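You operate a simulated robot arm through the tools that you are given. There is no shell and no other tool.

You are at the controls of a simulated robot arm. One attempt, no reset.

JOB
Put things in order on the packing bench. At the end: the clear powder cup from the packing bench stands on top of the grey scan plate; the grey steel stub block (marked "COLLET STUB") stands where the blue small tray stood; the brown brush from the packing bench stands where the clear powder cup stood; the blue small tray from the packing bench stands where the brown brush stood; whatever was shut is shut again. Leave all else as you found it, and nothing knocked over.

Only the result counts: the job must be done as asked and must still hold three seconds after the hand-in. Knocking over, shifting, dropping, spilling or breaking anything else fails it.

ROBOT AND FRAMES
A 7-joint arm with a two-finger gripper, fixed in place. Base frame: the origin is on the floor under the middle of its stand, x ahead of it, y to its left, z up. Units: cm, rad, N and s.
With the tool pointing down near the work surface it reaches from about 34 to 72 cm from the base axis. Its first joint turns from -1.152 to 1.152 rad. Payload 2.45 kg.
Tool frame: the origin (TCP) lies between the finger pads and is the grasp point; the fingertips stand 2.6 cm ahead of it; z points along the fingers, y is the line along which they close. The gripper opens to 9.6 cm; its body begins 6.9 cm behind the TCP.
Orientation is that of the tool frame in the base frame, as [roll, pitch, yaw] about the fixed x, y, z axes, in that order (R = Rz(yaw) Ry(pitch) Rx(roll)). With the fingers straight down and closing along the base's y, the tool's x points along the base's -x, its y along +y and its z along -z.

CONTROLS
- The arm moves only by the tool play_rows. Its arguments are lists of equal length, an entry for each row: "dp": the shift along the tool's x, y, z in units of 50 mm (1.0 is 50 mm), a list of three; "angular": the turn, a rotation vector about the tool's x, y, z in units of 5 degrees (1.0 is 5 degrees), a list of three; "claw": the opening, from 0 (shut) to 1 (fully open). In form: {"dp": [[x, y, z], ...], "angular": [[rx, ry, rz], ...], "claw": [claw, ...]}. A call has 1 to 20 rows; each row shifts and turns the commanded pose from where the row before left it, along the tool's axes as they then stand. A call with a number of a shift or a turn outside -1 to 1 is refused whole. A row lasts 0.2 s, in which the tool goes at most 5 cm and 0.15 rad; a call with a longer step from one row to the next is refused whole, and so is a gripper value outside its range. Where a pose cannot be reached the arm comes as near as it can. A force on the tool above 40 N (or 10 N above the force at the start of the call, whichever is more), or a blocked arm, ends the call early, and 0.2 s more pass. The fingers move at their own pace (about 5 cm/s each) and stop on an object; they squeeze with about 40 N. The grip force told is the motor's: it shows also when the fingers shut on nothing. Time passes only in rows, and 0.2 s behind the last, so rows that do not move let the fingers close. The reply holds the time, the measured pose of the TCP, the force on the tool along the base axes, the opening and the grip force, in the units named above and with some noise, with the torque about the TCP (base axes, N m) and any sound that the robot's microphone picked up, and new pictures: "show" is both (left out), scene, wrist or none.
- Cameras (640 x 400 px; columns grow to the right, rows downward): "scene" is fixed at [17.05, -41.48, 139.95]; the picture's right is [0.61, -0.80, 0.00], its down [-0.62, -0.47, -0.62] and it looks along [0.49, 0.38, -0.78] (base axes); focal length 333 px, centre (320, 200). "wrist" rides on the gripper at [8.2, 0.3, -9.8] in the tool frame; the picture's right is [-0.04, 1.00, 0.00], its down [-0.73, -0.03, -0.68] and it looks along [-0.68, -0.03, 0.73] (tool axes); focal length 256 px, centre (320, 200). There is no depth. A picture from a camera that has moved, and an enlarged one, comes with that camera's place and axes in the base frame and with its lens.
- enlarge(camera, box): a new picture of the part [left, top, right, bottom] of that camera's present view, enlarged. The clock stands still meanwhile.
- sign_off(): hands the job in; it is judged then, once.

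Places have to be worked out from the pictures, the camera data and where the tool is seen. Open the gripper and draw the arm clear of the work before you hand the job in, unless the task says otherwise.

The tools are called after "Emit:" by a JSON object that holds its "api" and its "payload". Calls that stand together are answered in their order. play_rows: Moves the arm, as the interface text tells. Its arguments: {"type":"object","properties":{"dp":{"type":"array","items":{"type":"array","items":{"type":"number"}}},"angular":{"type":"array","items":{"type":"array","items":{"type":"number"}}},"claw":{"type":"array","items":{"type":"number"}},"show":{"type":"string","enum":["both","scene","wrist","none"]}},"required":["dp","angular","claw"]} The other tools are called the same way: enlarge (camera, box) takes an enlarged picture of a part of a camera's view; sign_off () hands the job in.

At the start:

```text
clock: 0.0
position: [30.4, -33.75, 116.23]
tool_rot: [3.139, -0.002, -3.142]
contact_force: [-0.2, 0.7, -0.2]
moment: [-0.02, 0.0, -0.01]
gripper_width: 9.59
gripper_force: 0.0
```

scene: 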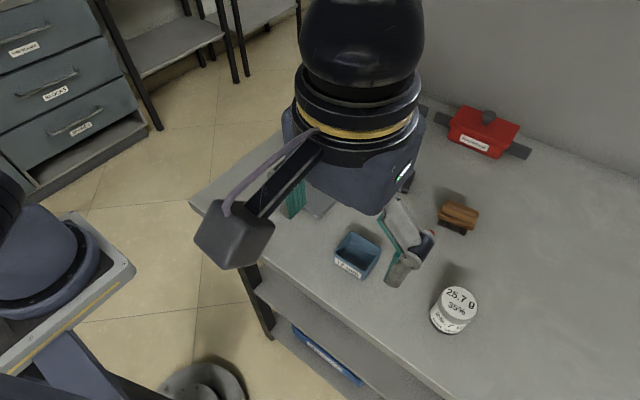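
wrist: 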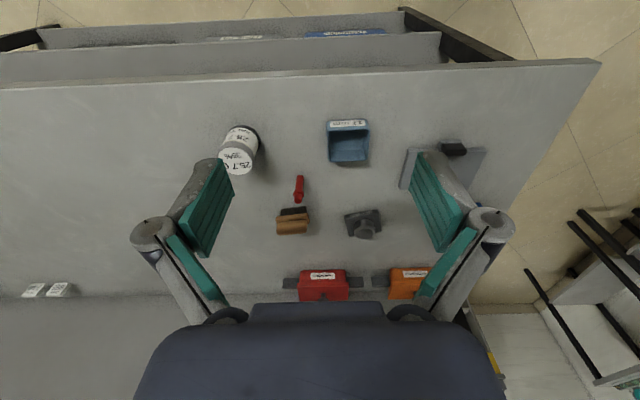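

I'll start by looking closely at both views before moving anything.

Emit:
{"api": "enlarge", "payload": {"camera": "wrist", "box": [200, 90, 500, 300]}}

Emit:
{"api": "enlarge", "payload": {"camera": "scene", "box": [250, 80, 570, 350]}}

Emit:
{"api": "enlarge", "payload": {"camera": "wrist", "box": [0, 0, 640, 400]}}

```text
1.90 times, centred on (350, 195) of wrist
camera zoom: at [22.12, -33.38, 126.08], right [0.04, 1.0, 0.0], down [0.73, -0.03, 0.68], along [0.68, -0.03, -0.73], focal length 488 px, centre (263, 210)
```

zoom: 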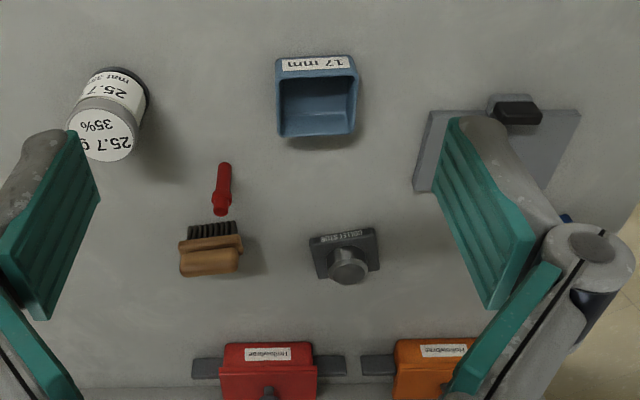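

```text
1.48 times, centred on (410, 215) of scene
camera zoom: at [17.05, -41.48, 139.95], right [0.61, -0.8, 0.0], down [-0.62, -0.47, -0.62], along [0.49, 0.38, -0.78], focal length 493 px, centre (187, 178)
```

zoom: 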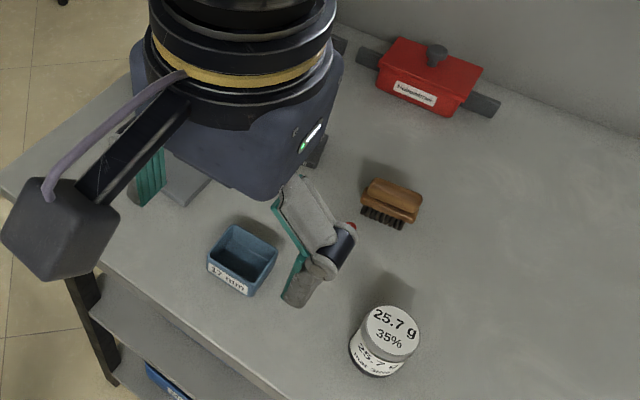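

```text
1.00 times, centred on (320, 200) of wrist (not enlarged: the box is as wide or as high as the picture)
camera zoom: at [22.12, -33.38, 126.08], right [0.04, 1.0, 0.0], down [0.73, -0.03, 0.68], along [0.68, -0.03, -0.73], focal length 256 px, centre (320, 200)
```

zoom: 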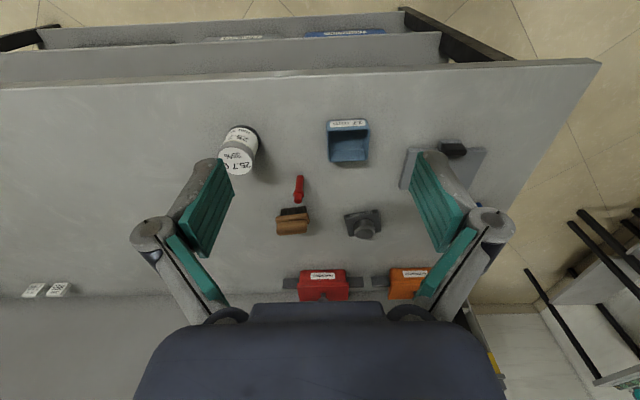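

The bench top looks to be at about z≈90, with brush, cup, tray, stub and scan plate all on it. I'll shift the hand sideways at this safe height to see the scan plate and stub without the fingers in the way.

Emit:
{"api": "play_rows", "payload": {"dp": [[-0.18, 0.83, 0], [-0.18, 0.83, 0], [-0.18, 0.83, 0], [-0.18, 0.83, 0], [-0.18, 0.83, 0]], "angular": [[0, 0, 0], [0, 0, 0], [0, 0, 0], [0, 0, 0], [0, 0, 0]], "claw": [1, 1, 1, 1, 1], "show": "both"}}

```text
clock: 1.2
position: [35.08, -12.63, 116.36]
tool_rot: [-3.141, -0.002, 3.141]
contact_force: [-0.9, 0.7, -0.3]
moment: [-0.01, 0.03, 0.0]
gripper_width: 9.6
gripper_force: 0.1
camera wrist: at [27.01, -12.28, 126.12], right [0.04, 1.0, 0.0], down [0.73, -0.03, 0.68], along [0.68, -0.03, -0.73], focal length 256 px, centre (320, 200)
```

scene: 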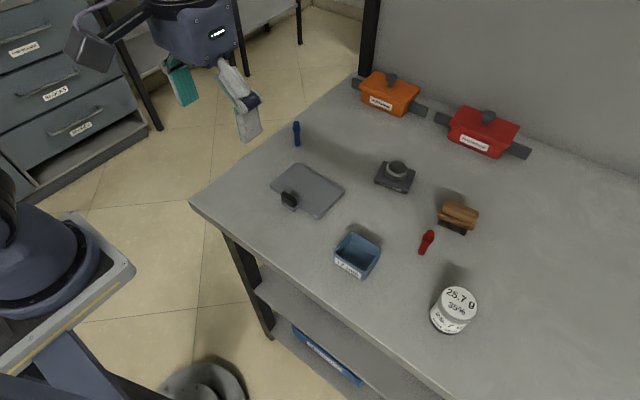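
wrist: 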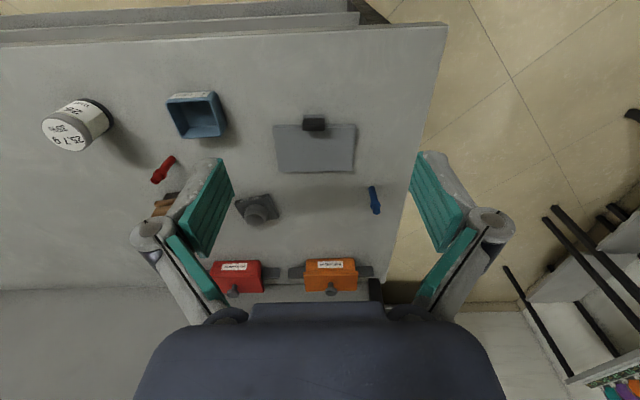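

Now everything is in sight. I'll enlarge the scene and wrist views to measure each object.

Emit:
{"api": "enlarge", "payload": {"camera": "scene", "box": [260, 100, 420, 230]}}

Emit:
{"api": "enlarge", "payload": {"camera": "scene", "box": [320, 185, 500, 345]}}

Emit:
{"api": "enlarge", "payload": {"camera": "wrist", "box": [20, 80, 400, 240]}}

Emit:
{"api": "enlarge", "payload": {"camera": "wrist", "box": [220, 100, 400, 230]}}

```text
3.08 times, centred on (340, 165) of scene
camera zoom: at [17.05, -41.48, 139.95], right [0.61, -0.8, 0.0], down [-0.62, -0.47, -0.62], along [0.49, 0.38, -0.78], focal length 1024 px, centre (258, 308)
```

zoom: 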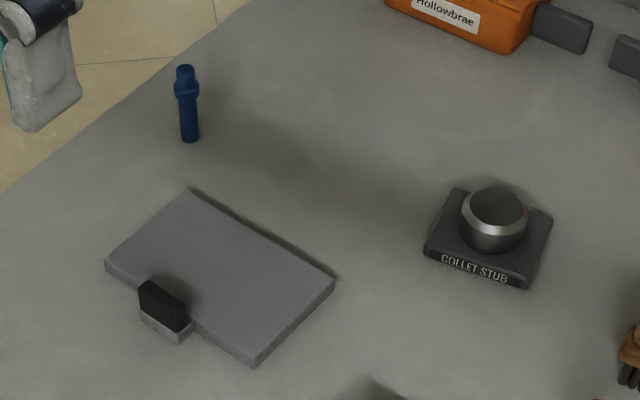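

```text
2.50 times, centred on (410, 265) of scene
camera zoom: at [17.05, -41.48, 139.95], right [0.61, -0.8, 0.0], down [-0.62, -0.47, -0.62], along [0.49, 0.38, -0.78], focal length 832 px, centre (95, 38)
```

zoom: 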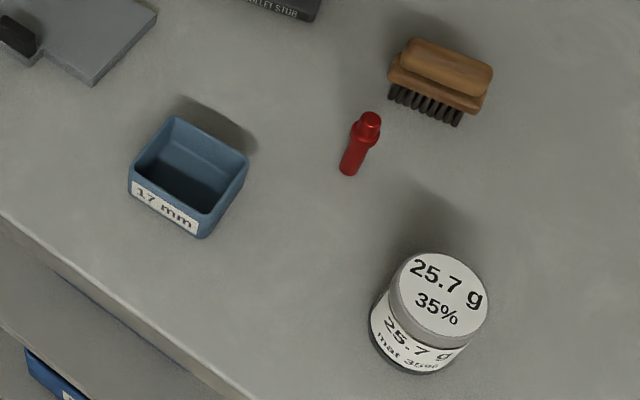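

```text
1.68 times, centred on (210, 160) of wrist
camera zoom: at [27.01, -12.28, 126.12], right [0.04, 1.0, 0.0], down [0.73, -0.03, 0.68], along [0.68, -0.03, -0.73], focal length 431 px, centre (505, 267)
```

zoom: 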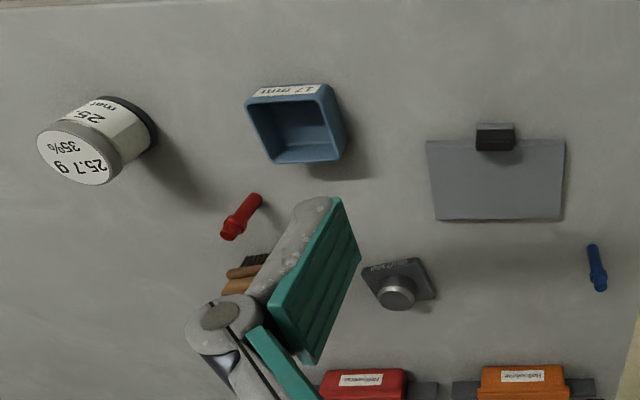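

```text
3.08 times, centred on (310, 165) of wrist
camera zoom: at [27.01, -12.28, 126.12], right [0.04, 1.0, 0.0], down [0.73, -0.03, 0.68], along [0.68, -0.03, -0.73], focal length 788 px, centre (351, 308)
```

zoom: 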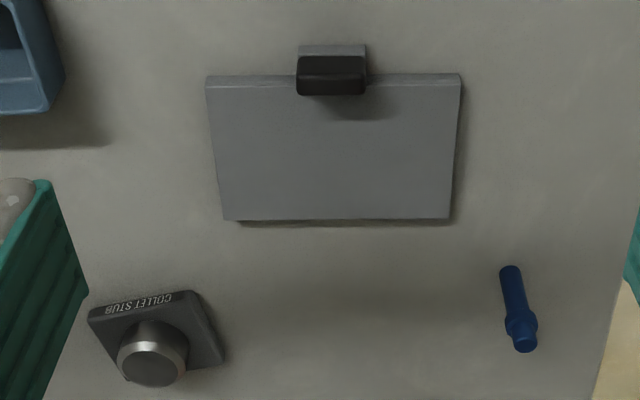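

From both cameras, I judge the bench top at z≈90, the plate top at about z 91 centred at (48.8, -14.0), the cup near (41.9, -45.9), the tray near (41.7, -30), the brush near (59, -40) and the stub near (61.6, -26). The red post (50, -38) and the blue post (57.8, -4) stand upright and are thin, so I must keep clear of them. Next I move above the cup at z≈108 for a closer look.

Emit:
{"api": "play_rows", "payload": {"dp": [[-0.17, -0.832, 0.2], [-0.17, -0.832, 0.2], [-0.17, -0.832, 0.2], [-0.17, -0.832, 0.2], [-0.17, -0.832, 0.2], [-0.17, -0.832, 0.2], [-0.17, -0.832, 0.2], [-0.17, -0.832, 0.2], [0, 0, 0]], "angular": [[0, 0, 0], [0, 0, 0], [0, 0, 0], [0, 0, 0], [0, 0, 0], [0, 0, 0], [0, 0, 0], [0, 0, 0], [0, 0, 0]], "claw": [1, 1, 1, 1, 1, 1, 1, 1, 1], "show": "both"}}

```text
clock: 3.2
position: [41.68, -46.3, 107.99]
tool_rot: [3.141, 0.0, 3.14]
contact_force: [-0.3, 0.1, -0.4]
moment: [0.0, 0.01, -0.01]
gripper_width: 9.62
gripper_force: 0.1
camera wrist: at [33.52, -45.99, 117.81], right [0.04, 1.0, 0.0], down [0.73, -0.03, 0.68], along [0.68, -0.03, -0.73], focal length 256 px, centre (320, 200)
```

scene: 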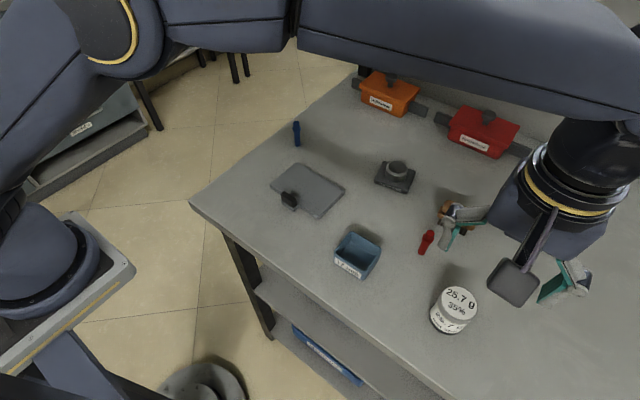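
wrist: 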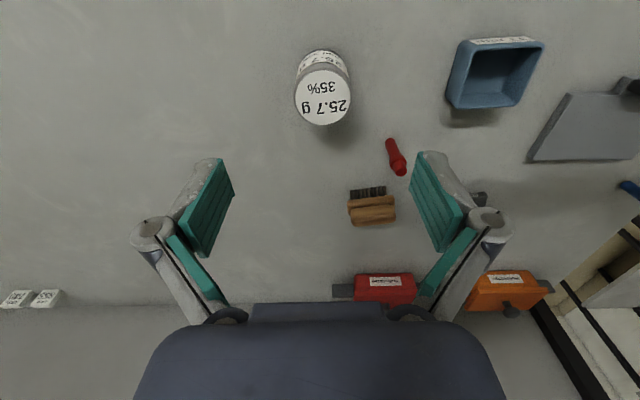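

The cup is in plain view ahead of the hand. I enlarge the cup, brush, red post and tray to refine their places.

Emit:
{"api": "enlarge", "payload": {"camera": "wrist", "box": [260, 30, 420, 130]}}

Emit:
{"api": "enlarge", "payload": {"camera": "wrist", "box": [320, 120, 480, 240]}}

Emit:
{"api": "enlarge", "payload": {"camera": "wrist", "box": [420, 20, 640, 180]}}

Emit:
{"api": "enlarge", "payload": {"camera": "scene", "box": [400, 260, 520, 350]}}

```text
4.00 times, centred on (340, 80) of wrist
camera zoom: at [33.52, -45.99, 117.81], right [0.04, 1.0, 0.0], down [0.73, -0.03, 0.68], along [0.68, -0.03, -0.73], focal length 1024 px, centre (240, 680)
```

zoom: 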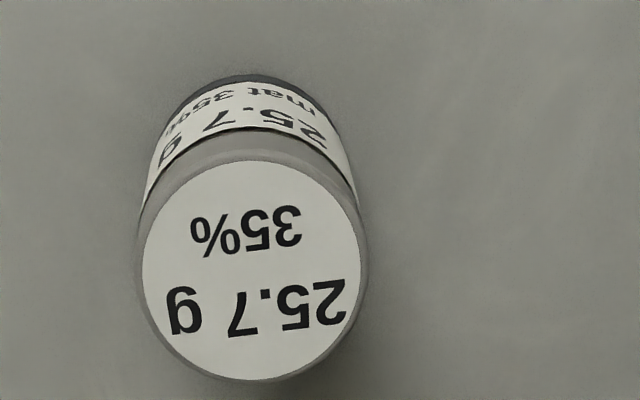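

```text
3.33 times, centred on (400, 180) of wrist
camera zoom: at [33.52, -45.99, 117.81], right [0.04, 1.0, 0.0], down [0.73, -0.03, 0.68], along [0.68, -0.03, -0.73], focal length 853 px, centre (53, 267)
```

zoom: 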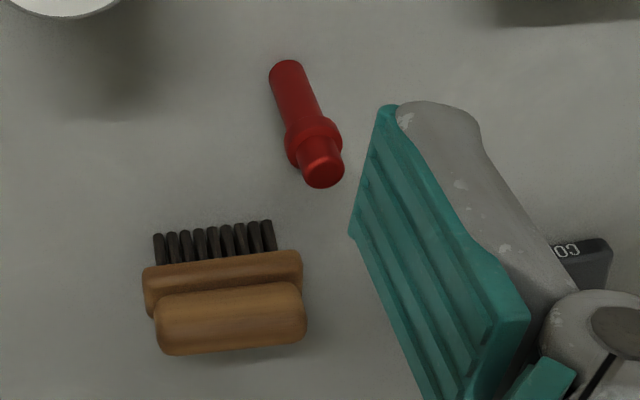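

```text
2.50 times, centred on (530, 100) of wrist
camera zoom: at [33.52, -45.99, 117.81], right [0.04, 1.0, 0.0], down [0.73, -0.03, 0.68], along [0.68, -0.03, -0.73], focal length 640 px, centre (-205, 450)
```

zoom: 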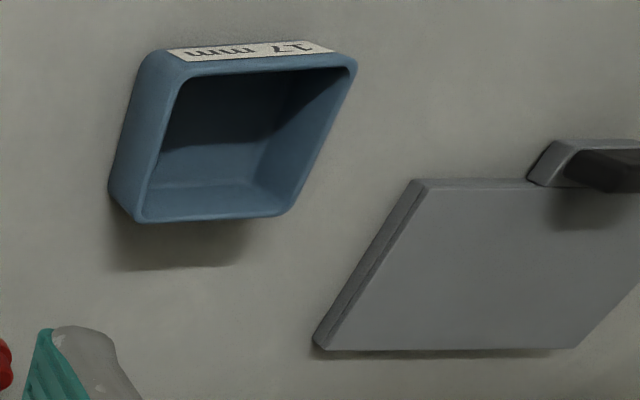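

```text
4.44 times, centred on (460, 305) of scene
camera zoom: at [17.05, -41.48, 139.95], right [0.61, -0.8, 0.0], down [-0.62, -0.47, -0.62], along [0.49, 0.38, -0.78], focal length 1479 px, centre (-302, -267)
```

zoom: 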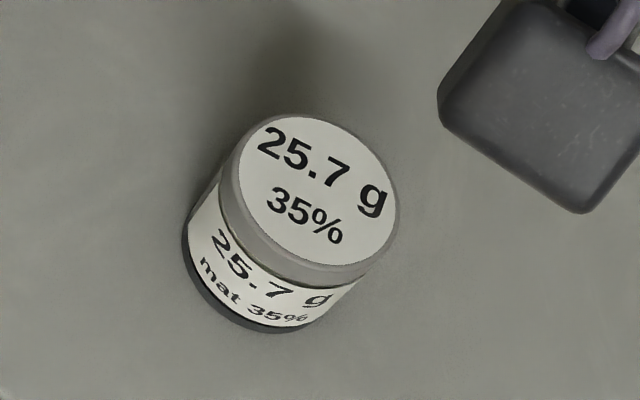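

The cup's place agrees in both cameras: (41.8, -46.1), top z≈96.4, about 5 cm across. The hand is right above it, so I lower the open gripper to z≈93.4 around it.

Emit:
{"api": "play_rows", "payload": {"dp": [[-0.012, 0.02, 0.6], [-0.012, 0.02, 0.6], [0, 0, 0.6], [0, 0, 0.6], [0, 0, 0.5], [0, 0, 0.02]], "angular": [[0, 0, 0], [0, 0, 0], [0, 0, 0], [0, 0, 0], [0, 0, 0], [0, 0, 0]], "claw": [1, 1, 1, 1, 1, 1], "show": "both"}}

```text
clock: 4.6
position: [41.47, -46.06, 93.69]
tool_rot: [-3.141, 0.001, 3.14]
contact_force: [-0.8, 0.1, 0.1]
moment: [-0.02, -0.02, -0.01]
gripper_width: 9.58
gripper_force: 0.0
camera wrist: at [33.31, -45.77, 103.49], right [0.04, 1.0, 0.0], down [0.73, -0.03, 0.68], along [0.68, -0.03, -0.73], focal length 256 px, centre (320, 200)
```

scene: 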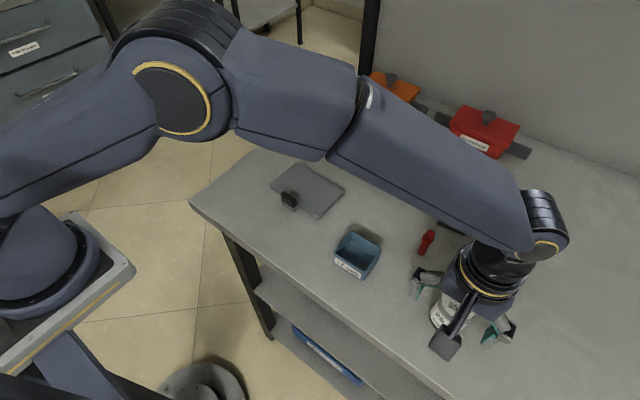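
wrist: 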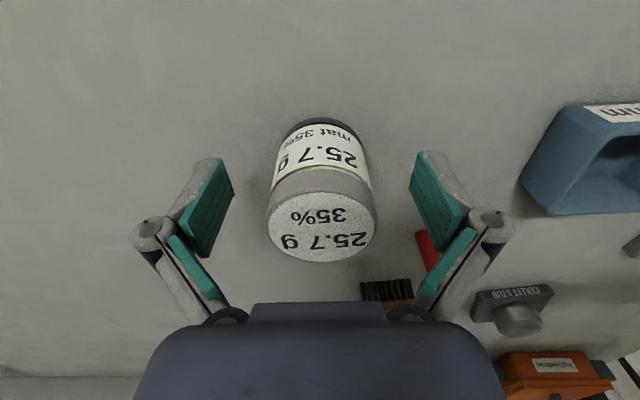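

The cup is centred between the fingers (within about 1 mm by the wrist view). I close on it.

Emit:
{"api": "play_rows", "payload": {"dp": [[0, 0, 0], [0, 0, 0], [0, 0, 0], [0, 0, 0], [0, 0, 0]], "angular": [[0, 0, 0], [0, 0, 0], [0, 0, 0], [0, 0, 0], [0, 0, 0]], "claw": [0.7, 0.55, 0.45, 0.4, 0.4], "show": "wrist"}}

```text
clock: 5.8
position: [41.43, -46.11, 93.64]
tool_rot: [-3.14, -0.001, 3.141]
contact_force: [-0.6, 0.5, 1.5]
moment: [0.07, 0.02, 0.0]
gripper_width: 4.86
gripper_force: 40.2
camera wrist: at [33.32, -45.76, 103.53], right [0.04, 1.0, 0.0], down [0.73, -0.03, 0.68], along [0.68, -0.03, -0.73], focal length 256 px, centre (320, 200)
```

wrist: 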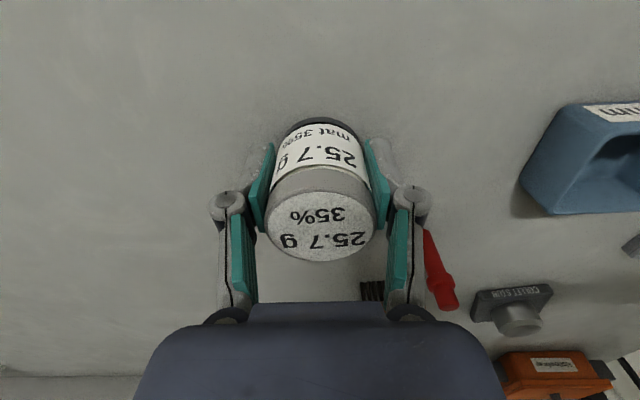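

The cup is held (4.86 cm across, 40 N). I lift it straight up 12 cm, clear of the posts.

Emit:
{"api": "play_rows", "payload": {"dp": [[0, 0, -0.1], [0, 0, -0.3], [0, 0, -0.5], [0, 0, -0.6], [0, 0, -0.5], [0, 0, -0.3], [0, 0, -0.1]], "angular": [[0, 0, 0], [0, 0, 0], [0, 0, 0], [0, 0, 0], [0, 0, 0], [0, 0, 0], [0, 0, 0]], "claw": [0.4, 0.4, 0.4, 0.4, 0.4, 0.4, 0.4], "show": "wrist"}}

```text
clock: 7.4
position: [41.6, -46.15, 105.64]
tool_rot: [3.141, 0.0, 3.139]
contact_force: [-0.5, 0.8, -0.3]
moment: [0.0, 0.0, 0.02]
gripper_width: 4.8
gripper_force: 39.9
camera wrist: at [33.49, -45.84, 115.54], right [0.04, 1.0, 0.0], down [0.73, -0.03, 0.68], along [0.68, -0.03, -0.73], focal length 256 px, centre (320, 200)
```

wrist: 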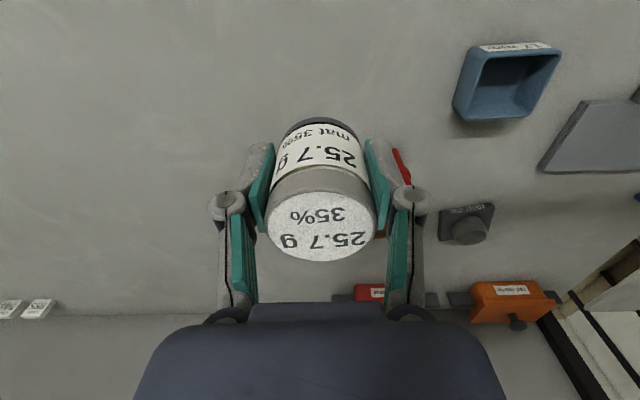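

The cup is lifted cleanly and stays upright in the fingers. I carry it over the plate's middle, (49.2, -14.0), at this height.

Emit:
{"api": "play_rows", "payload": {"dp": [[-0.07, 0.3, 0], [-0.12, 0.5, 0], [-0.17, 0.7, 0], [-0.19, 0.8, 0], [-0.19, 0.8, 0], [-0.19, 0.8, 0], [-0.19, 0.8, 0], [-0.17, 0.7, 0], [-0.15, 0.55, 0], [-0.1, 0.36, 0], [-0.07, 0.12, 0]], "angular": [[0, 0, 0], [0, 0, 0], [0, 0, 0], [0, 0, 0], [0, 0, 0], [0, 0, 0], [0, 0, 0], [0, 0, 0], [0, 0, 0], [0, 0, 0], [0, 0, 0]], "claw": [0.4, 0.4, 0.4, 0.4, 0.4, 0.4, 0.4, 0.4, 0.4, 0.4, 0.4], "show": "both"}}

```text
clock: 9.8
position: [49.86, -13.74, 105.93]
tool_rot: [3.14, 0.0, 3.139]
contact_force: [0.0, -0.9, -0.1]
moment: [0.01, 0.02, 0.04]
gripper_width: 4.83
gripper_force: 40.1
camera wrist: at [41.62, -13.51, 115.64], right [0.04, 1.0, 0.0], down [0.73, -0.03, 0.68], along [0.68, -0.03, -0.73], focal length 256 px, centre (320, 200)
```

scene: 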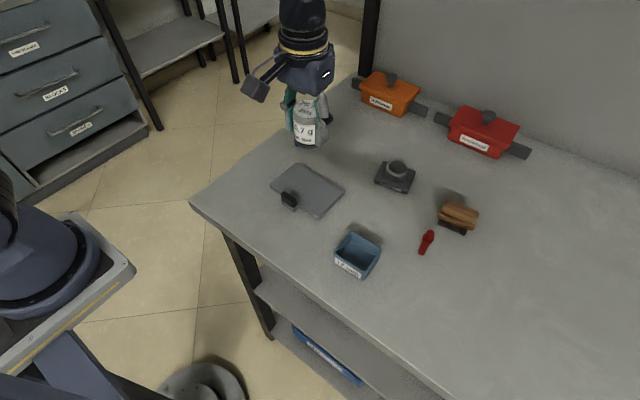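
wrist: 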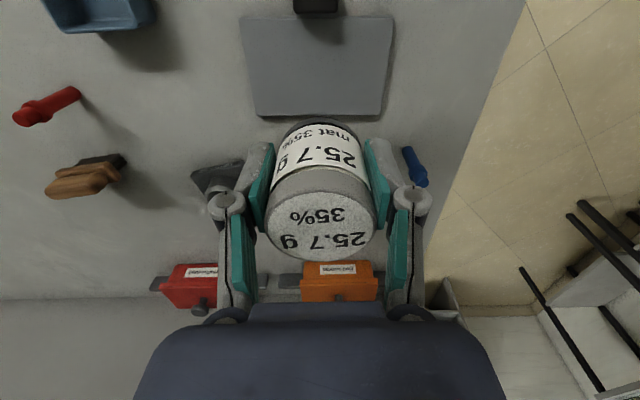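

The plate measures again as centred at (48.9, -14.0) with its clip at the near edge. I lower the cup to just above the plate (cup foot about 0.6 cm above), shifting 0.4 cm back.

Emit:
{"api": "play_rows", "payload": {"dp": [[0.04, 0, 0.3], [0.04, -0.01, 0.5], [0, 0, 0.6], [0, 0, 0.4], [0, 0, 0.2], [0, 0, 0.1]], "angular": [[0, 0, 0], [0, 0, 0], [0, 0, 0], [0, 0, 0], [0, 0, 0], [0, 0, 0]], "claw": [0.4, 0.4, 0.4, 0.4, 0.4, 0.4], "show": "both"}}

```text
clock: 11.2
position: [49.34, -13.89, 95.23]
tool_rot: [-3.141, 0.001, -3.141]
contact_force: [-0.5, -0.4, -1.0]
moment: [0.01, 0.0, -0.02]
gripper_width: 4.85
gripper_force: 40.6
camera wrist: at [41.16, -13.59, 105.05], right [0.04, 1.0, 0.0], down [0.73, -0.03, 0.68], along [0.68, -0.03, -0.73], focal length 256 px, centre (320, 200)
```

scene: 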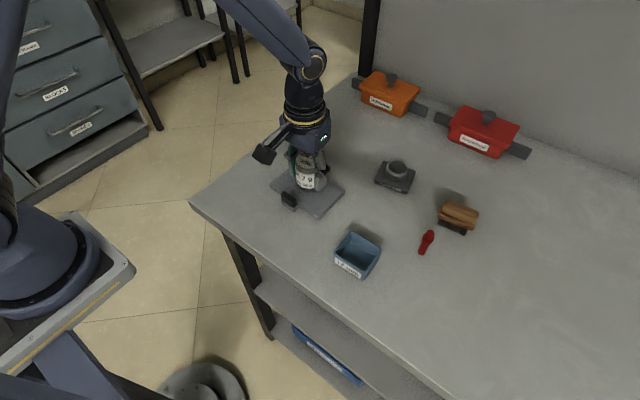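
wrist: 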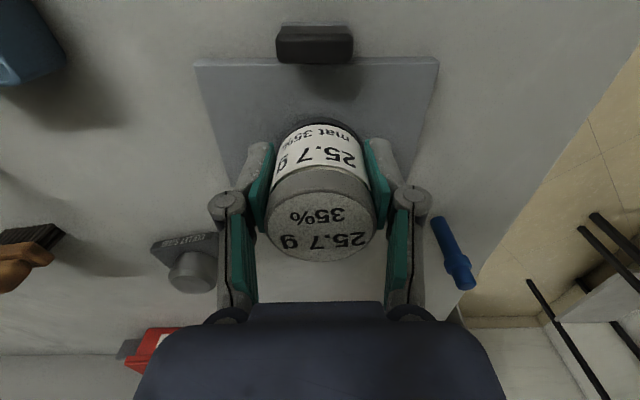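

The cup hovers a little above the plate. I lower in 1 mm steps and watch for contact.

Emit:
{"api": "play_rows", "payload": {"dp": [[0, 0, 0.02], [0, 0, 0.02], [0, 0, 0.02], [0, 0, 0.02]], "angular": [[0, 0, 0], [0, 0, 0], [0, 0, 0], [0, 0, 0]], "claw": [0.4, 0.4, 0.4, 0.4], "show": "none"}}

Emit:
{"api": "enlarge", "payload": {"camera": "wrist", "box": [240, 90, 400, 190]}}

```text
clock: 12.2
position: [49.35, -13.76, 94.97]
tool_rot: [-3.14, 0.005, 3.14]
contact_force: [-6.1, 0.2, 24.5]
moment: [0.01, 0.2, -0.11]
gripper_width: 4.83
gripper_force: 39.5
```

```text
4.00 times, centred on (320, 140) of wrist
camera zoom: at [41.17, -13.55, 104.66], right [0.04, 1.0, 0.0], down [0.73, -0.03, 0.68], along [0.68, -0.03, -0.73], focal length 1024 px, centre (320, 440)
```

zoom: 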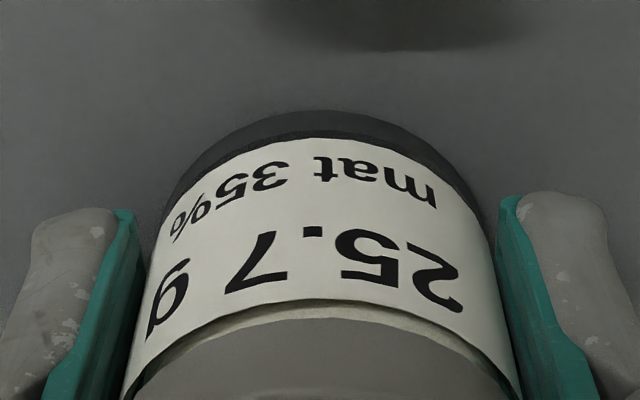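

Contact: 24.5 N upward at z≈94.97, so the cup stands on the plate. I ease up about 1 mm to relieve the load, then open the fingers slowly.

Emit:
{"api": "play_rows", "payload": {"dp": [[0, 0, -0.02], [0, 0, 0]], "angular": [[0, 0, 0], [0, 0, 0]], "claw": [0.4, 0.4], "show": "none"}}

```text
clock: 12.8
position: [49.44, -13.82, 94.94]
tool_rot: [3.141, 0.002, -3.14]
contact_force: [-0.5, -1.9, 14.9]
moment: [-0.07, -0.04, -0.05]
gripper_width: 4.84
gripper_force: 39.9
```

Still 15 N of pressing; I ease up another half millimetre or so, then open.

Emit:
{"api": "play_rows", "payload": {"dp": [[0, 0, -0.016], [0, 0, 0], [0, 0, 0], [0, 0, 0], [0, 0, 0], [0, 0, 0], [0, 0, 0]], "angular": [[0, 0, 0], [0, 0, 0], [0, 0, 0], [0, 0, 0], [0, 0, 0], [0, 0, 0], [0, 0, 0]], "claw": [0.4, 0.4, 0.55, 0.65, 0.75, 0.85, 0.95], "show": "both"}}

```text
clock: 14.4
position: [49.37, -13.89, 94.89]
tool_rot: [-3.141, -0.001, -3.142]
contact_force: [0.0, -0.1, 0.3]
moment: [-0.02, 0.0, 0.03]
gripper_width: 9.15
gripper_force: 0.0
camera wrist: at [41.2, -13.57, 104.73], right [0.04, 1.0, 0.0], down [0.73, -0.03, 0.68], along [0.68, -0.03, -0.73], focal length 256 px, centre (320, 200)
```

scene: 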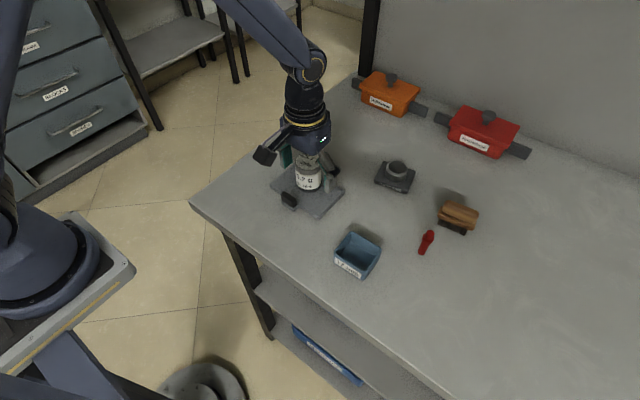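
wrist: 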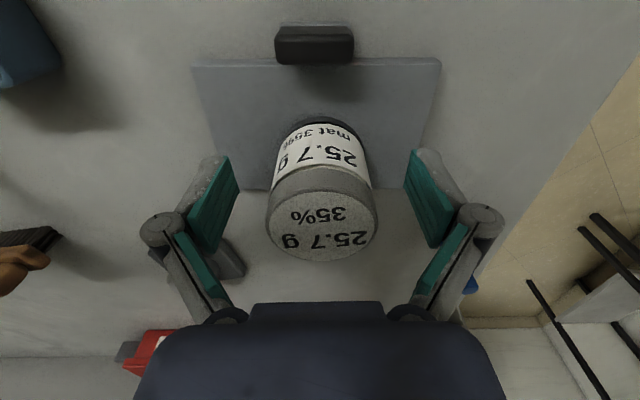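

The cup stands on the plate, released. I raise the hand straight up, then go over toward the brush for a closer look.

Emit:
{"api": "play_rows", "payload": {"dp": [[0, 0, -0.3], [0, 0, -0.6], [0, 0, -0.8], [0, 0, -0.7], [0, -0.8, 0], [0, -0.9, 0], [0, -0.9, 0], [0, -0.9, 0], [0, -0.9, 0], [0, -0.8, 0], [0, 0, 0]], "angular": [[0, 0, 0], [0, 0, 0], [0, 0, 0], [0, 0, 0], [0, 0, 0], [0, 0, 0], [0, 0, 0], [0, 0, 0], [0, 0, 0], [0, 0, 0], [0, 0, 0]], "claw": [1, 1, 1, 1, 1, 1, 1, 1, 1, 1, 1], "show": "both"}}

Emit:
{"api": "enlarge", "payload": {"camera": "wrist", "box": [240, 90, 400, 190]}}

Emit:
{"api": "enlarge", "payload": {"camera": "scene", "box": [260, 140, 380, 230]}}

```text
clock: 16.8
position: [49.53, -40.18, 106.82]
tool_rot: [-3.141, 0.0, 3.141]
contact_force: [0.1, -0.4, -0.1]
moment: [0.0, 0.03, 0.03]
gripper_width: 9.59
gripper_force: 0.0
camera wrist: at [41.33, -39.85, 116.62], right [0.04, 1.0, 0.0], down [0.73, -0.03, 0.68], along [0.68, -0.03, -0.73], focal length 256 px, centre (320, 200)
```

scene: 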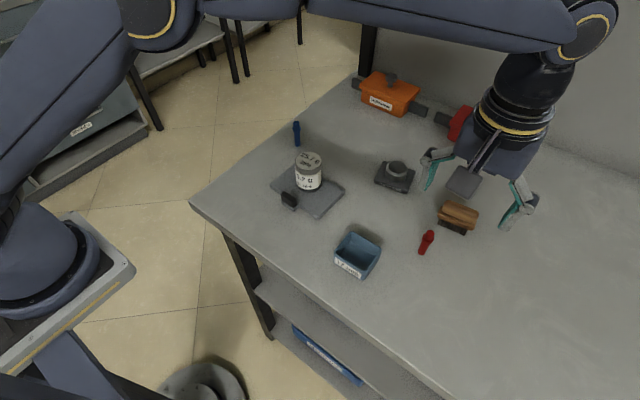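
wrist: 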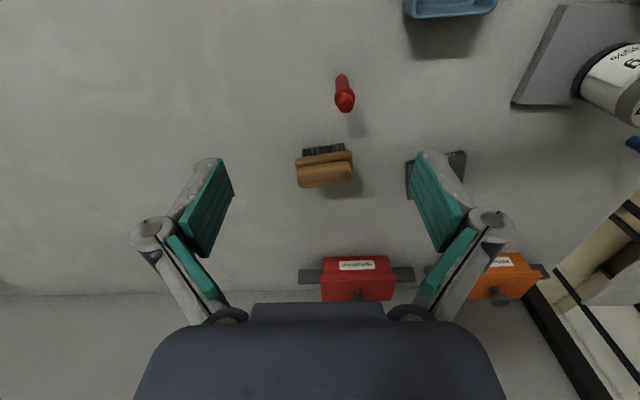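

```text
4.00 times, centred on (320, 140) of wrist
camera zoom: at [41.33, -39.85, 116.62], right [0.04, 1.0, 0.0], down [0.73, -0.03, 0.68], along [0.68, -0.03, -0.73], focal length 1024 px, centre (320, 440)
```

zoom: 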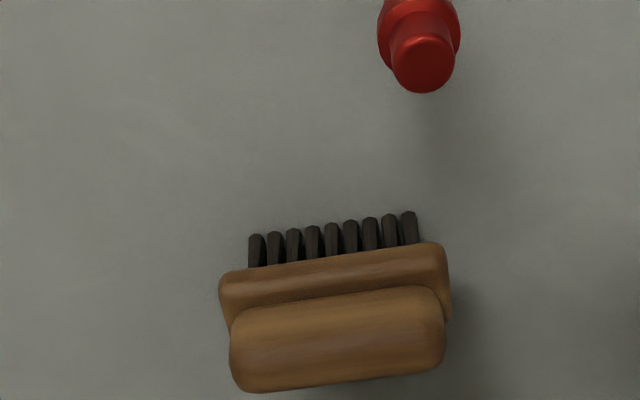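

```text
4.44 times, centred on (320, 185) of scene
camera zoom: at [17.05, -41.48, 139.95], right [0.61, -0.8, 0.0], down [-0.62, -0.47, -0.62], along [0.49, 0.38, -0.78], focal length 1479 px, centre (320, 267)
```

zoom: 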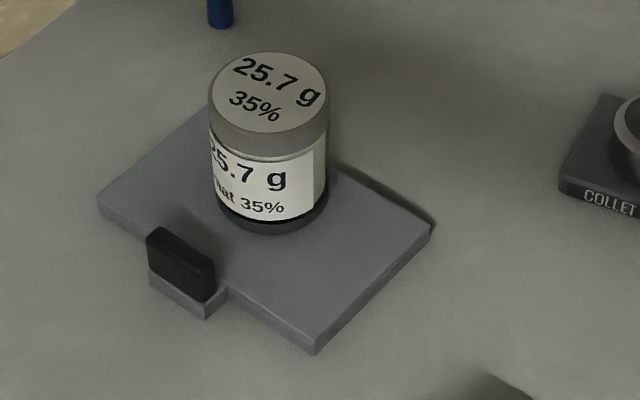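

The cup is standing upright on the plate, clear of the clip. Now I enlarge the brush in the scene view to fix its height and place.

Emit:
{"api": "enlarge", "payload": {"camera": "scene", "box": [410, 180, 510, 260]}}

Emit:
{"api": "enlarge", "payload": {"camera": "scene", "box": [355, 140, 435, 210]}}

```text
5.00 times, centred on (460, 220) of scene
camera zoom: at [17.05, -41.48, 139.95], right [0.61, -0.8, 0.0], down [-0.62, -0.47, -0.62], along [0.49, 0.38, -0.78], focal length 1664 px, centre (-380, 100)
```

zoom: 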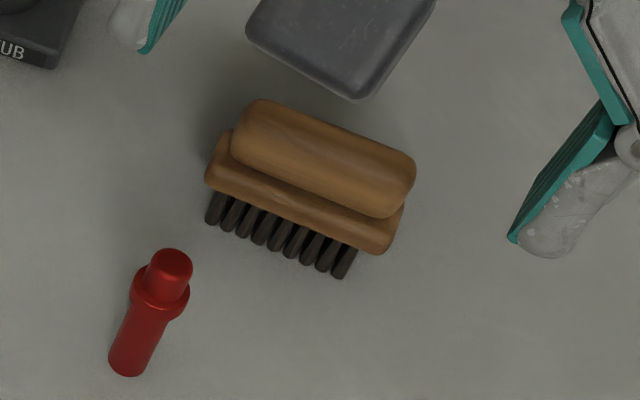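

```text
5.71 times, centred on (395, 175) of scene
camera zoom: at [17.05, -41.48, 139.95], right [0.61, -0.8, 0.0], down [-0.62, -0.47, -0.62], along [0.49, 0.38, -0.78], focal length 1902 px, centre (-109, 343)
```

zoom: 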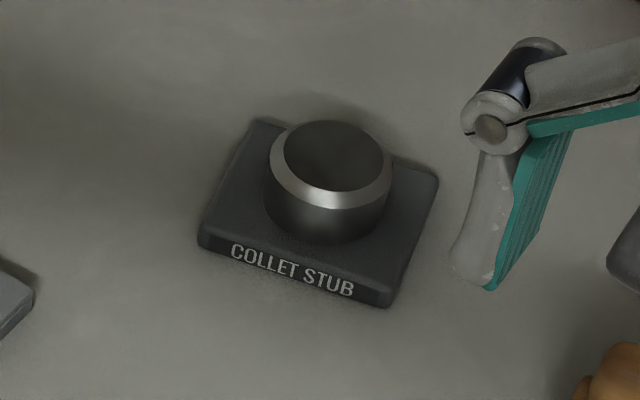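

Both cameras agree on the bristle front edge, (57.1, -37.75) to (57.7, -42.55), so the brush lies nearly along y, turned about +7°. I move over it, turn the hand 7° to match and look steeply down before descending.

Emit:
{"api": "play_rows", "payload": {"dp": [[-0.6, 0.005, 0.2], [-0.6, 0.005, 0.2], [-0.6, 0.005, 0.2], [0, 0, 0], [0, 0, 0], [0, 0, 0]], "angular": [[0, 0, 0], [0, 0, 0], [0, 0, 0], [0, 0, -0.7], [0, 0, -0.7], [0, 0, 0]], "claw": [1, 1, 1, 1, 1, 1], "show": "both"}}

Emit:
{"api": "enlarge", "payload": {"camera": "wrist", "box": [230, 70, 410, 200]}}

```text
clock: 18.2
position: [57.0, -39.55, 104.04]
tool_rot: [3.14, 0.002, -3.02]
contact_force: [0.4, -0.2, 0.8]
moment: [-0.03, 0.01, 0.03]
gripper_width: 9.61
gripper_force: 0.0
out of reach, approached as far as the arm can: row 3
camera wrist: at [48.85, -40.32, 113.93], right [-0.08, 1.0, 0.0], down [0.73, 0.06, 0.68], along [0.68, 0.06, -0.73], focal length 256 px, centre (320, 200)
```

scene: 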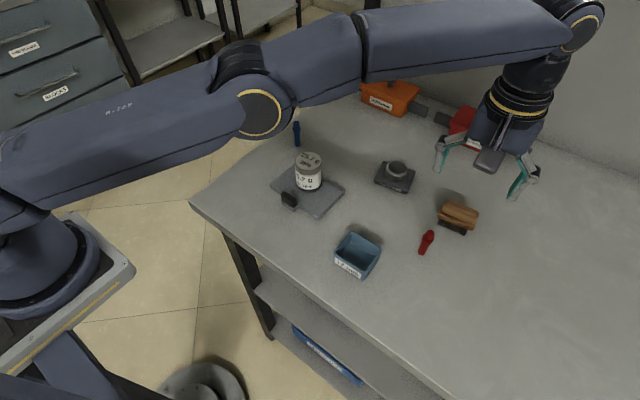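
wrist: 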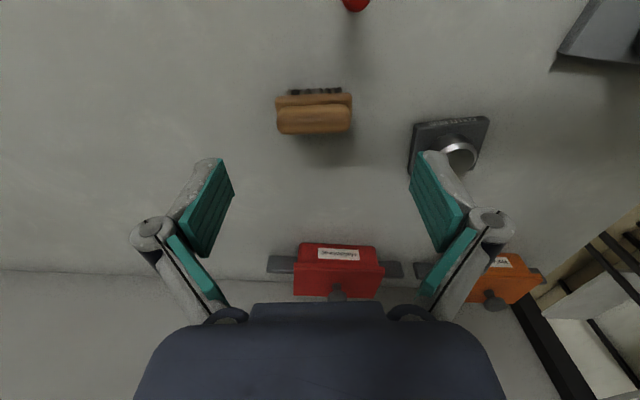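

```text
3.08 times, centred on (320, 135) of wrist
camera zoom: at [48.85, -40.32, 113.93], right [-0.08, 1.0, 0.0], down [0.73, 0.06, 0.68], along [0.68, 0.06, -0.73], focal length 788 px, centre (320, 400)
```

zoom: 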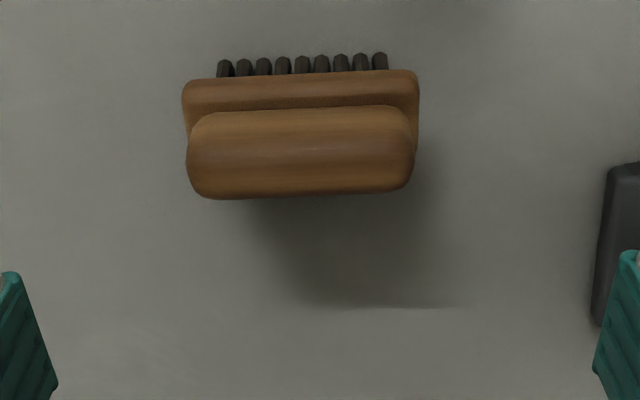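

The arm reached its limit at this height (x 57.0), but reach should grow lower down. From this steeper view I judge the brush centre at (58.2, -40.15) with its top at z≈95. I go down 4 cm first and see where the hand settles.

Emit:
{"api": "play_rows", "payload": {"dp": [[0, 0, 0.4], [0, 0, 0.4], [0, 0, 0]], "angular": [[0, 0, 0], [0, 0, 0], [0, 0, 0]], "claw": [1, 1, 1], "show": "wrist"}}

Emit:
{"api": "enlarge", "payload": {"camera": "wrist", "box": [230, 70, 410, 200]}}

```text
clock: 19.0
position: [57.03, -39.64, 100.15]
tool_rot: [-3.141, -0.002, -3.021]
contact_force: [1.7, 0.0, -0.2]
moment: [-0.03, -0.01, -0.03]
gripper_width: 9.61
gripper_force: 0.1
camera wrist: at [48.94, -40.3, 109.99], right [-0.08, 1.0, 0.0], down [0.73, 0.06, 0.68], along [0.68, 0.06, -0.73], focal length 256 px, centre (320, 200)
```

wrist: 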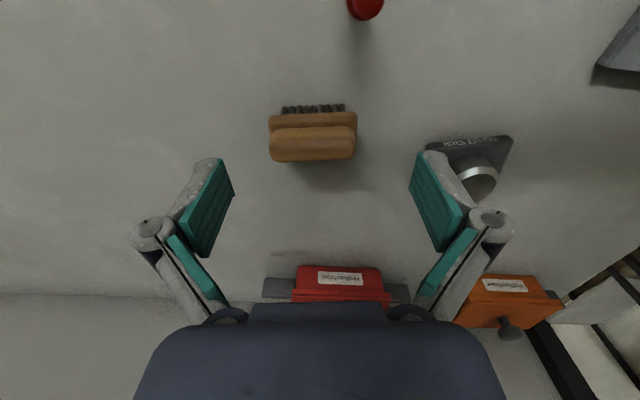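

```text
3.08 times, centred on (320, 135) of wrist
camera zoom: at [48.94, -40.3, 109.99], right [-0.08, 1.0, 0.0], down [0.73, 0.06, 0.68], along [0.68, 0.06, -0.73], focal length 788 px, centre (320, 400)
```

zoom: 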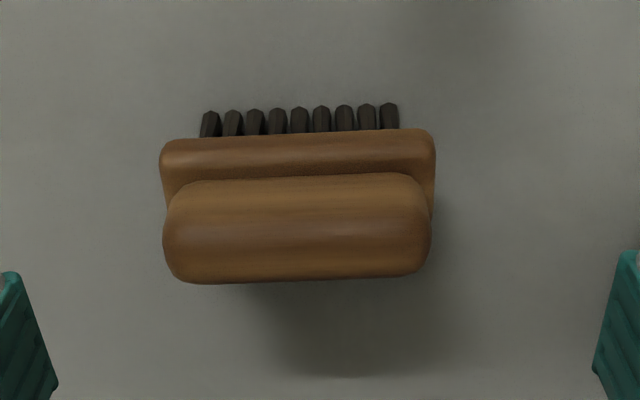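

The hand stays at x 57.03. The brush centre measures (58.3, -40.1), and the open fingers (±4.8 cm) straddle its 6.4 cm length with room to spare. I descend to z≈96 while shifting over its middle.

Emit:
{"api": "play_rows", "payload": {"dp": [[-0.06, -0.05, 0.25], [-0.06, -0.05, 0.25], [-0.06, -0.02, 0.25], [-0.06, 0, 0.1], [0, 0, 0]], "angular": [[0, 0, 0], [0, 0, 0], [0, 0, 0], [0, 0, 0], [0, 0, 0]], "claw": [1, 1, 1, 1, 1], "show": "wrist"}}

```text
clock: 20.2
position: [58.24, -40.07, 95.82]
tool_rot: [3.14, 0.0, -3.021]
contact_force: [-1.6, 0.4, 0.4]
moment: [0.02, -0.03, 0.0]
gripper_width: 9.61
gripper_force: 0.1
camera wrist: at [50.12, -40.77, 105.59], right [-0.08, 1.0, 0.0], down [0.73, 0.06, 0.68], along [0.68, 0.06, -0.73], focal length 256 px, centre (320, 200)
```

wrist: 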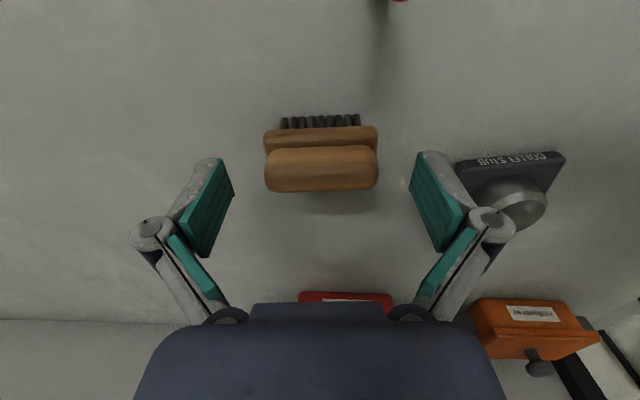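

The hand is centred on the brush at (58.24, -40.07). I descend to z≈93.2 (fingertips 0.6 cm above the bench) and close.

Emit:
{"api": "play_rows", "payload": {"dp": [[0, 0, 0.2], [0, 0, 0.2], [0, 0, 0.12], [0, 0, 0], [0, 0, 0], [0, 0, 0], [0, 0, 0], [0, 0, 0]], "angular": [[0, 0, 0], [0, 0, 0], [0, 0, 0], [0, 0, 0], [0, 0, 0], [0, 0, 0], [0, 0, 0], [0, 0, 0]], "claw": [1, 1, 1, 1, 0.8, 0.65, 0.55, 0.55], "show": "both"}}

```text
clock: 22.0
position: [58.26, -39.92, 93.37]
tool_rot: [-3.141, 0.001, -3.017]
contact_force: [-0.5, 0.2, 2.6]
moment: [0.01, 0.02, 0.0]
gripper_width: 6.23
gripper_force: 39.9
camera wrist: at [50.07, -40.68, 103.2], right [-0.08, 1.0, 0.0], down [0.73, 0.06, 0.68], along [0.68, 0.06, -0.73], focal length 256 px, centre (320, 200)
```

scene: 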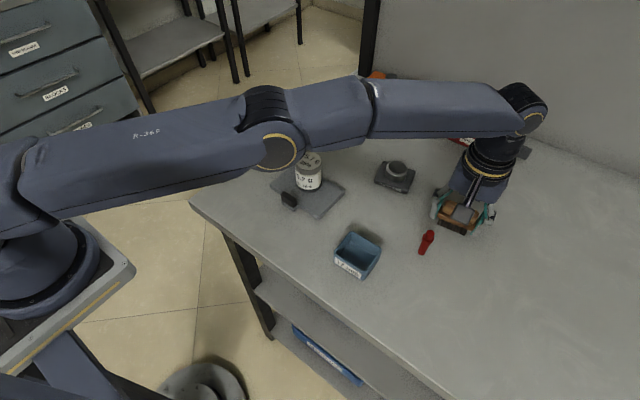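
wrist: 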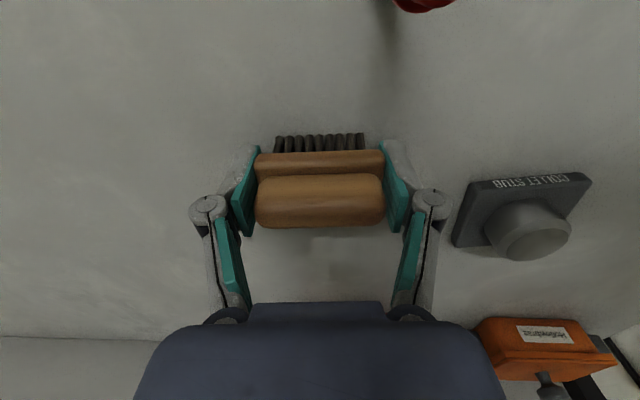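

The brush is gripped (6.23 cm, 40 N). I lift it straight 4 cm, then up and back toward the base so as to pass well above the red post.

Emit:
{"api": "play_rows", "payload": {"dp": [[0, 0, -0.1], [0, 0, -0.3], [0, 0, -0.4], [0.25, -0.08, -0.4], [0.35, -0.1, -0.4], [0.3, -0.1, -0.4], [0, 0, 0]], "angular": [[0, 0, 0], [0, 0, 0], [0, 0, 0], [0, 0, 0], [0, 0, 0], [0, 0, 0], [0, 0, 0]], "claw": [0.55, 0.55, 0.55, 0.55, 0.55, 0.55, 0.55], "show": "both"}}

```text
clock: 23.6
position: [53.88, -41.95, 103.52]
tool_rot: [3.141, 0.0, -3.02]
contact_force: [0.2, -0.3, -0.8]
moment: [-0.02, -0.02, 0.02]
gripper_width: 6.24
gripper_force: 39.9
camera wrist: at [45.74, -42.65, 113.27], right [-0.08, 1.0, 0.0], down [0.73, 0.06, 0.68], along [0.68, 0.06, -0.73], focal length 256 px, centre (320, 200)
```

scene: 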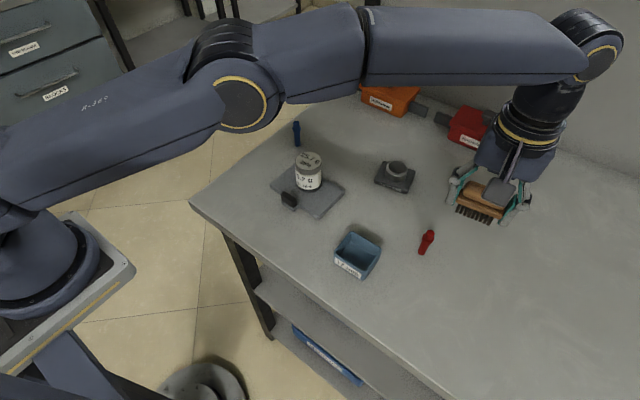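
wrist: 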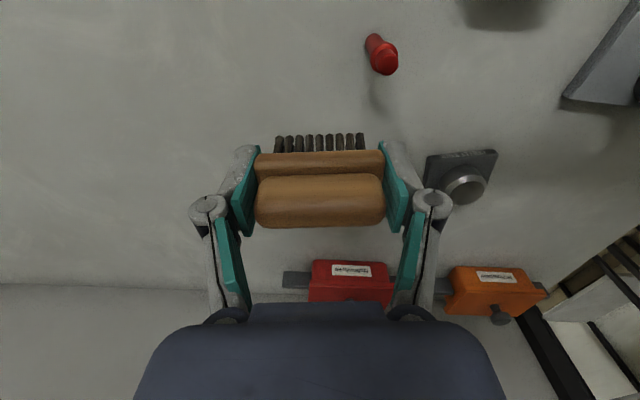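

The brush is held firmly and the red post is untouched. I carry it over the cup's former place, (41.65, -46.1), at this height.

Emit:
{"api": "play_rows", "payload": {"dp": [[0.3, -0.06, 0], [0.55, -0.11, 0], [0.65, -0.13, 0], [0.55, -0.11, 0], [0.33, -0.07, 0], [0.15, -0.036, 0], [0, 0, 0]], "angular": [[0, 0, 0], [0, 0, 0], [0, 0, 0], [0, 0, 0], [0, 0, 0], [0, 0, 0], [0, 0, 0]], "claw": [0.55, 0.55, 0.55, 0.55, 0.55, 0.55, 0.55], "show": "both"}}

```text
clock: 25.2
position: [41.68, -46.09, 103.27]
tool_rot: [-3.14, 0.001, -3.02]
contact_force: [-0.8, 0.9, -1.1]
moment: [-0.04, 0.03, 0.0]
gripper_width: 6.2
gripper_force: 40.2
camera wrist: at [33.45, -46.81, 113.07], right [-0.08, 1.0, 0.0], down [0.73, 0.06, 0.68], along [0.68, 0.06, -0.73], focal length 256 px, centre (320, 200)
```

scene: 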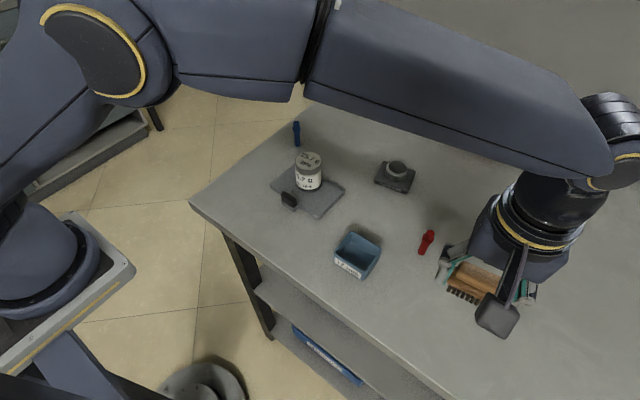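
wrist: 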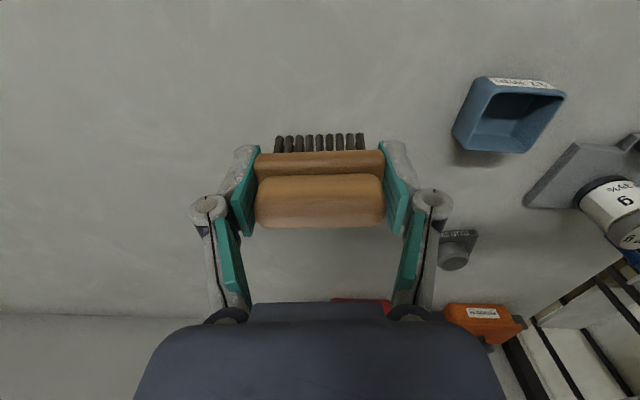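

I lower the brush to about half a centimetre above the bench.

Emit:
{"api": "play_rows", "payload": {"dp": [[0, 0, 0.3], [0, 0, 0.5], [0, 0, 0.5], [0, 0, 0.33], [0, 0, 0.2], [0, 0, 0.03], [0, 0, 0]], "angular": [[0, 0, 0], [0, 0, 0], [0, 0, 0], [0, 0, 0], [0, 0, 0], [0, 0, 0], [0, 0, 0]], "claw": [0.55, 0.55, 0.55, 0.55, 0.55, 0.55, 0.55], "show": "none"}}

```text
clock: 26.8
position: [41.68, -46.19, 94.21]
tool_rot: [3.141, -0.001, -3.019]
contact_force: [-0.6, 0.3, -0.4]
moment: [0.03, 0.0, 0.02]
gripper_width: 6.22
gripper_force: 40.2
```

Free still at z≈94.2. I go on in small steps until the bristles touch.

Emit:
{"api": "play_rows", "payload": {"dp": [[0, 0, 0.06], [0, 0, 0.03], [0, 0, 0.03], [0, 0, 0.02], [0, 0, 0.02]], "angular": [[0, 0, 0], [0, 0, 0], [0, 0, 0], [0, 0, 0], [0, 0, 0]], "claw": [0.55, 0.55, 0.55, 0.55, 0.55], "show": "wrist"}}

```text
clock: 28.0
position: [41.57, -46.01, 93.39]
tool_rot: [-3.14, 0.002, -3.021]
contact_force: [-2.1, 1.2, 14.3]
moment: [0.24, 0.13, -0.03]
gripper_width: 6.23
gripper_force: 40.0
camera wrist: at [33.49, -46.72, 103.18], right [-0.08, 1.0, 0.0], down [0.73, 0.06, 0.68], along [0.68, 0.05, -0.73], focal length 256 px, centre (320, 200)
```

wrist: 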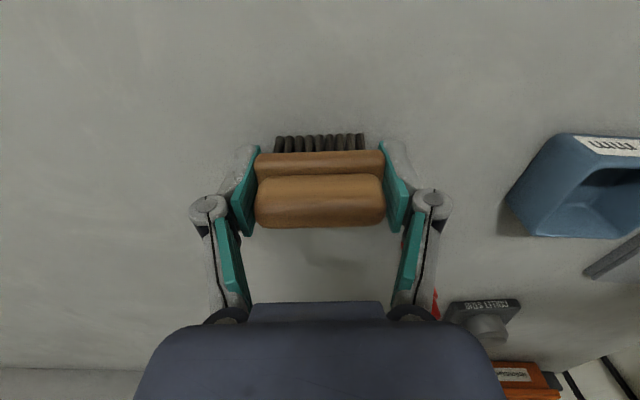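

Contact at z≈93.4 with 14 N: the brush stands on the bench. I ease up slightly and open.

Emit:
{"api": "play_rows", "payload": {"dp": [[0, 0, -0.016], [0, 0, 0], [0, 0, 0], [0, 0, 0], [0, 0, 0], [0, 0, 0]], "angular": [[0, 0, 0], [0, 0, 0], [0, 0, 0], [0, 0, 0], [0, 0, 0], [0, 0, 0]], "claw": [0.55, 0.55, 0.7, 0.8, 0.9, 1.0], "show": "wrist"}}

```text
clock: 29.4
position: [41.68, -45.96, 93.31]
tool_rot: [3.141, 0.001, -3.02]
contact_force: [-0.6, -0.2, -0.2]
moment: [-0.01, -0.02, -0.01]
gripper_width: 9.59
gripper_force: 0.1
camera wrist: at [33.51, -46.76, 103.1], right [-0.08, 1.0, 0.0], down [0.73, 0.06, 0.68], along [0.68, 0.06, -0.73], focal length 256 px, centre (320, 200)
```

wrist: 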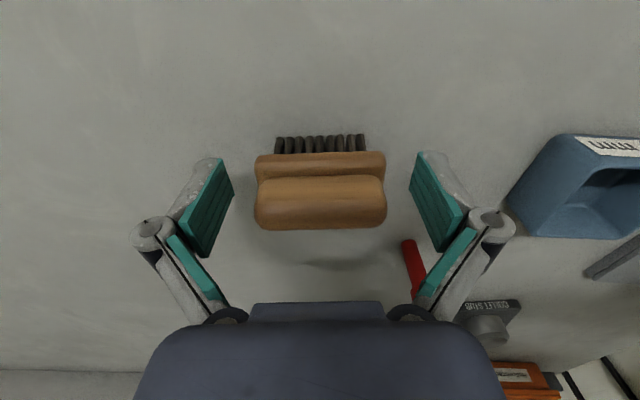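

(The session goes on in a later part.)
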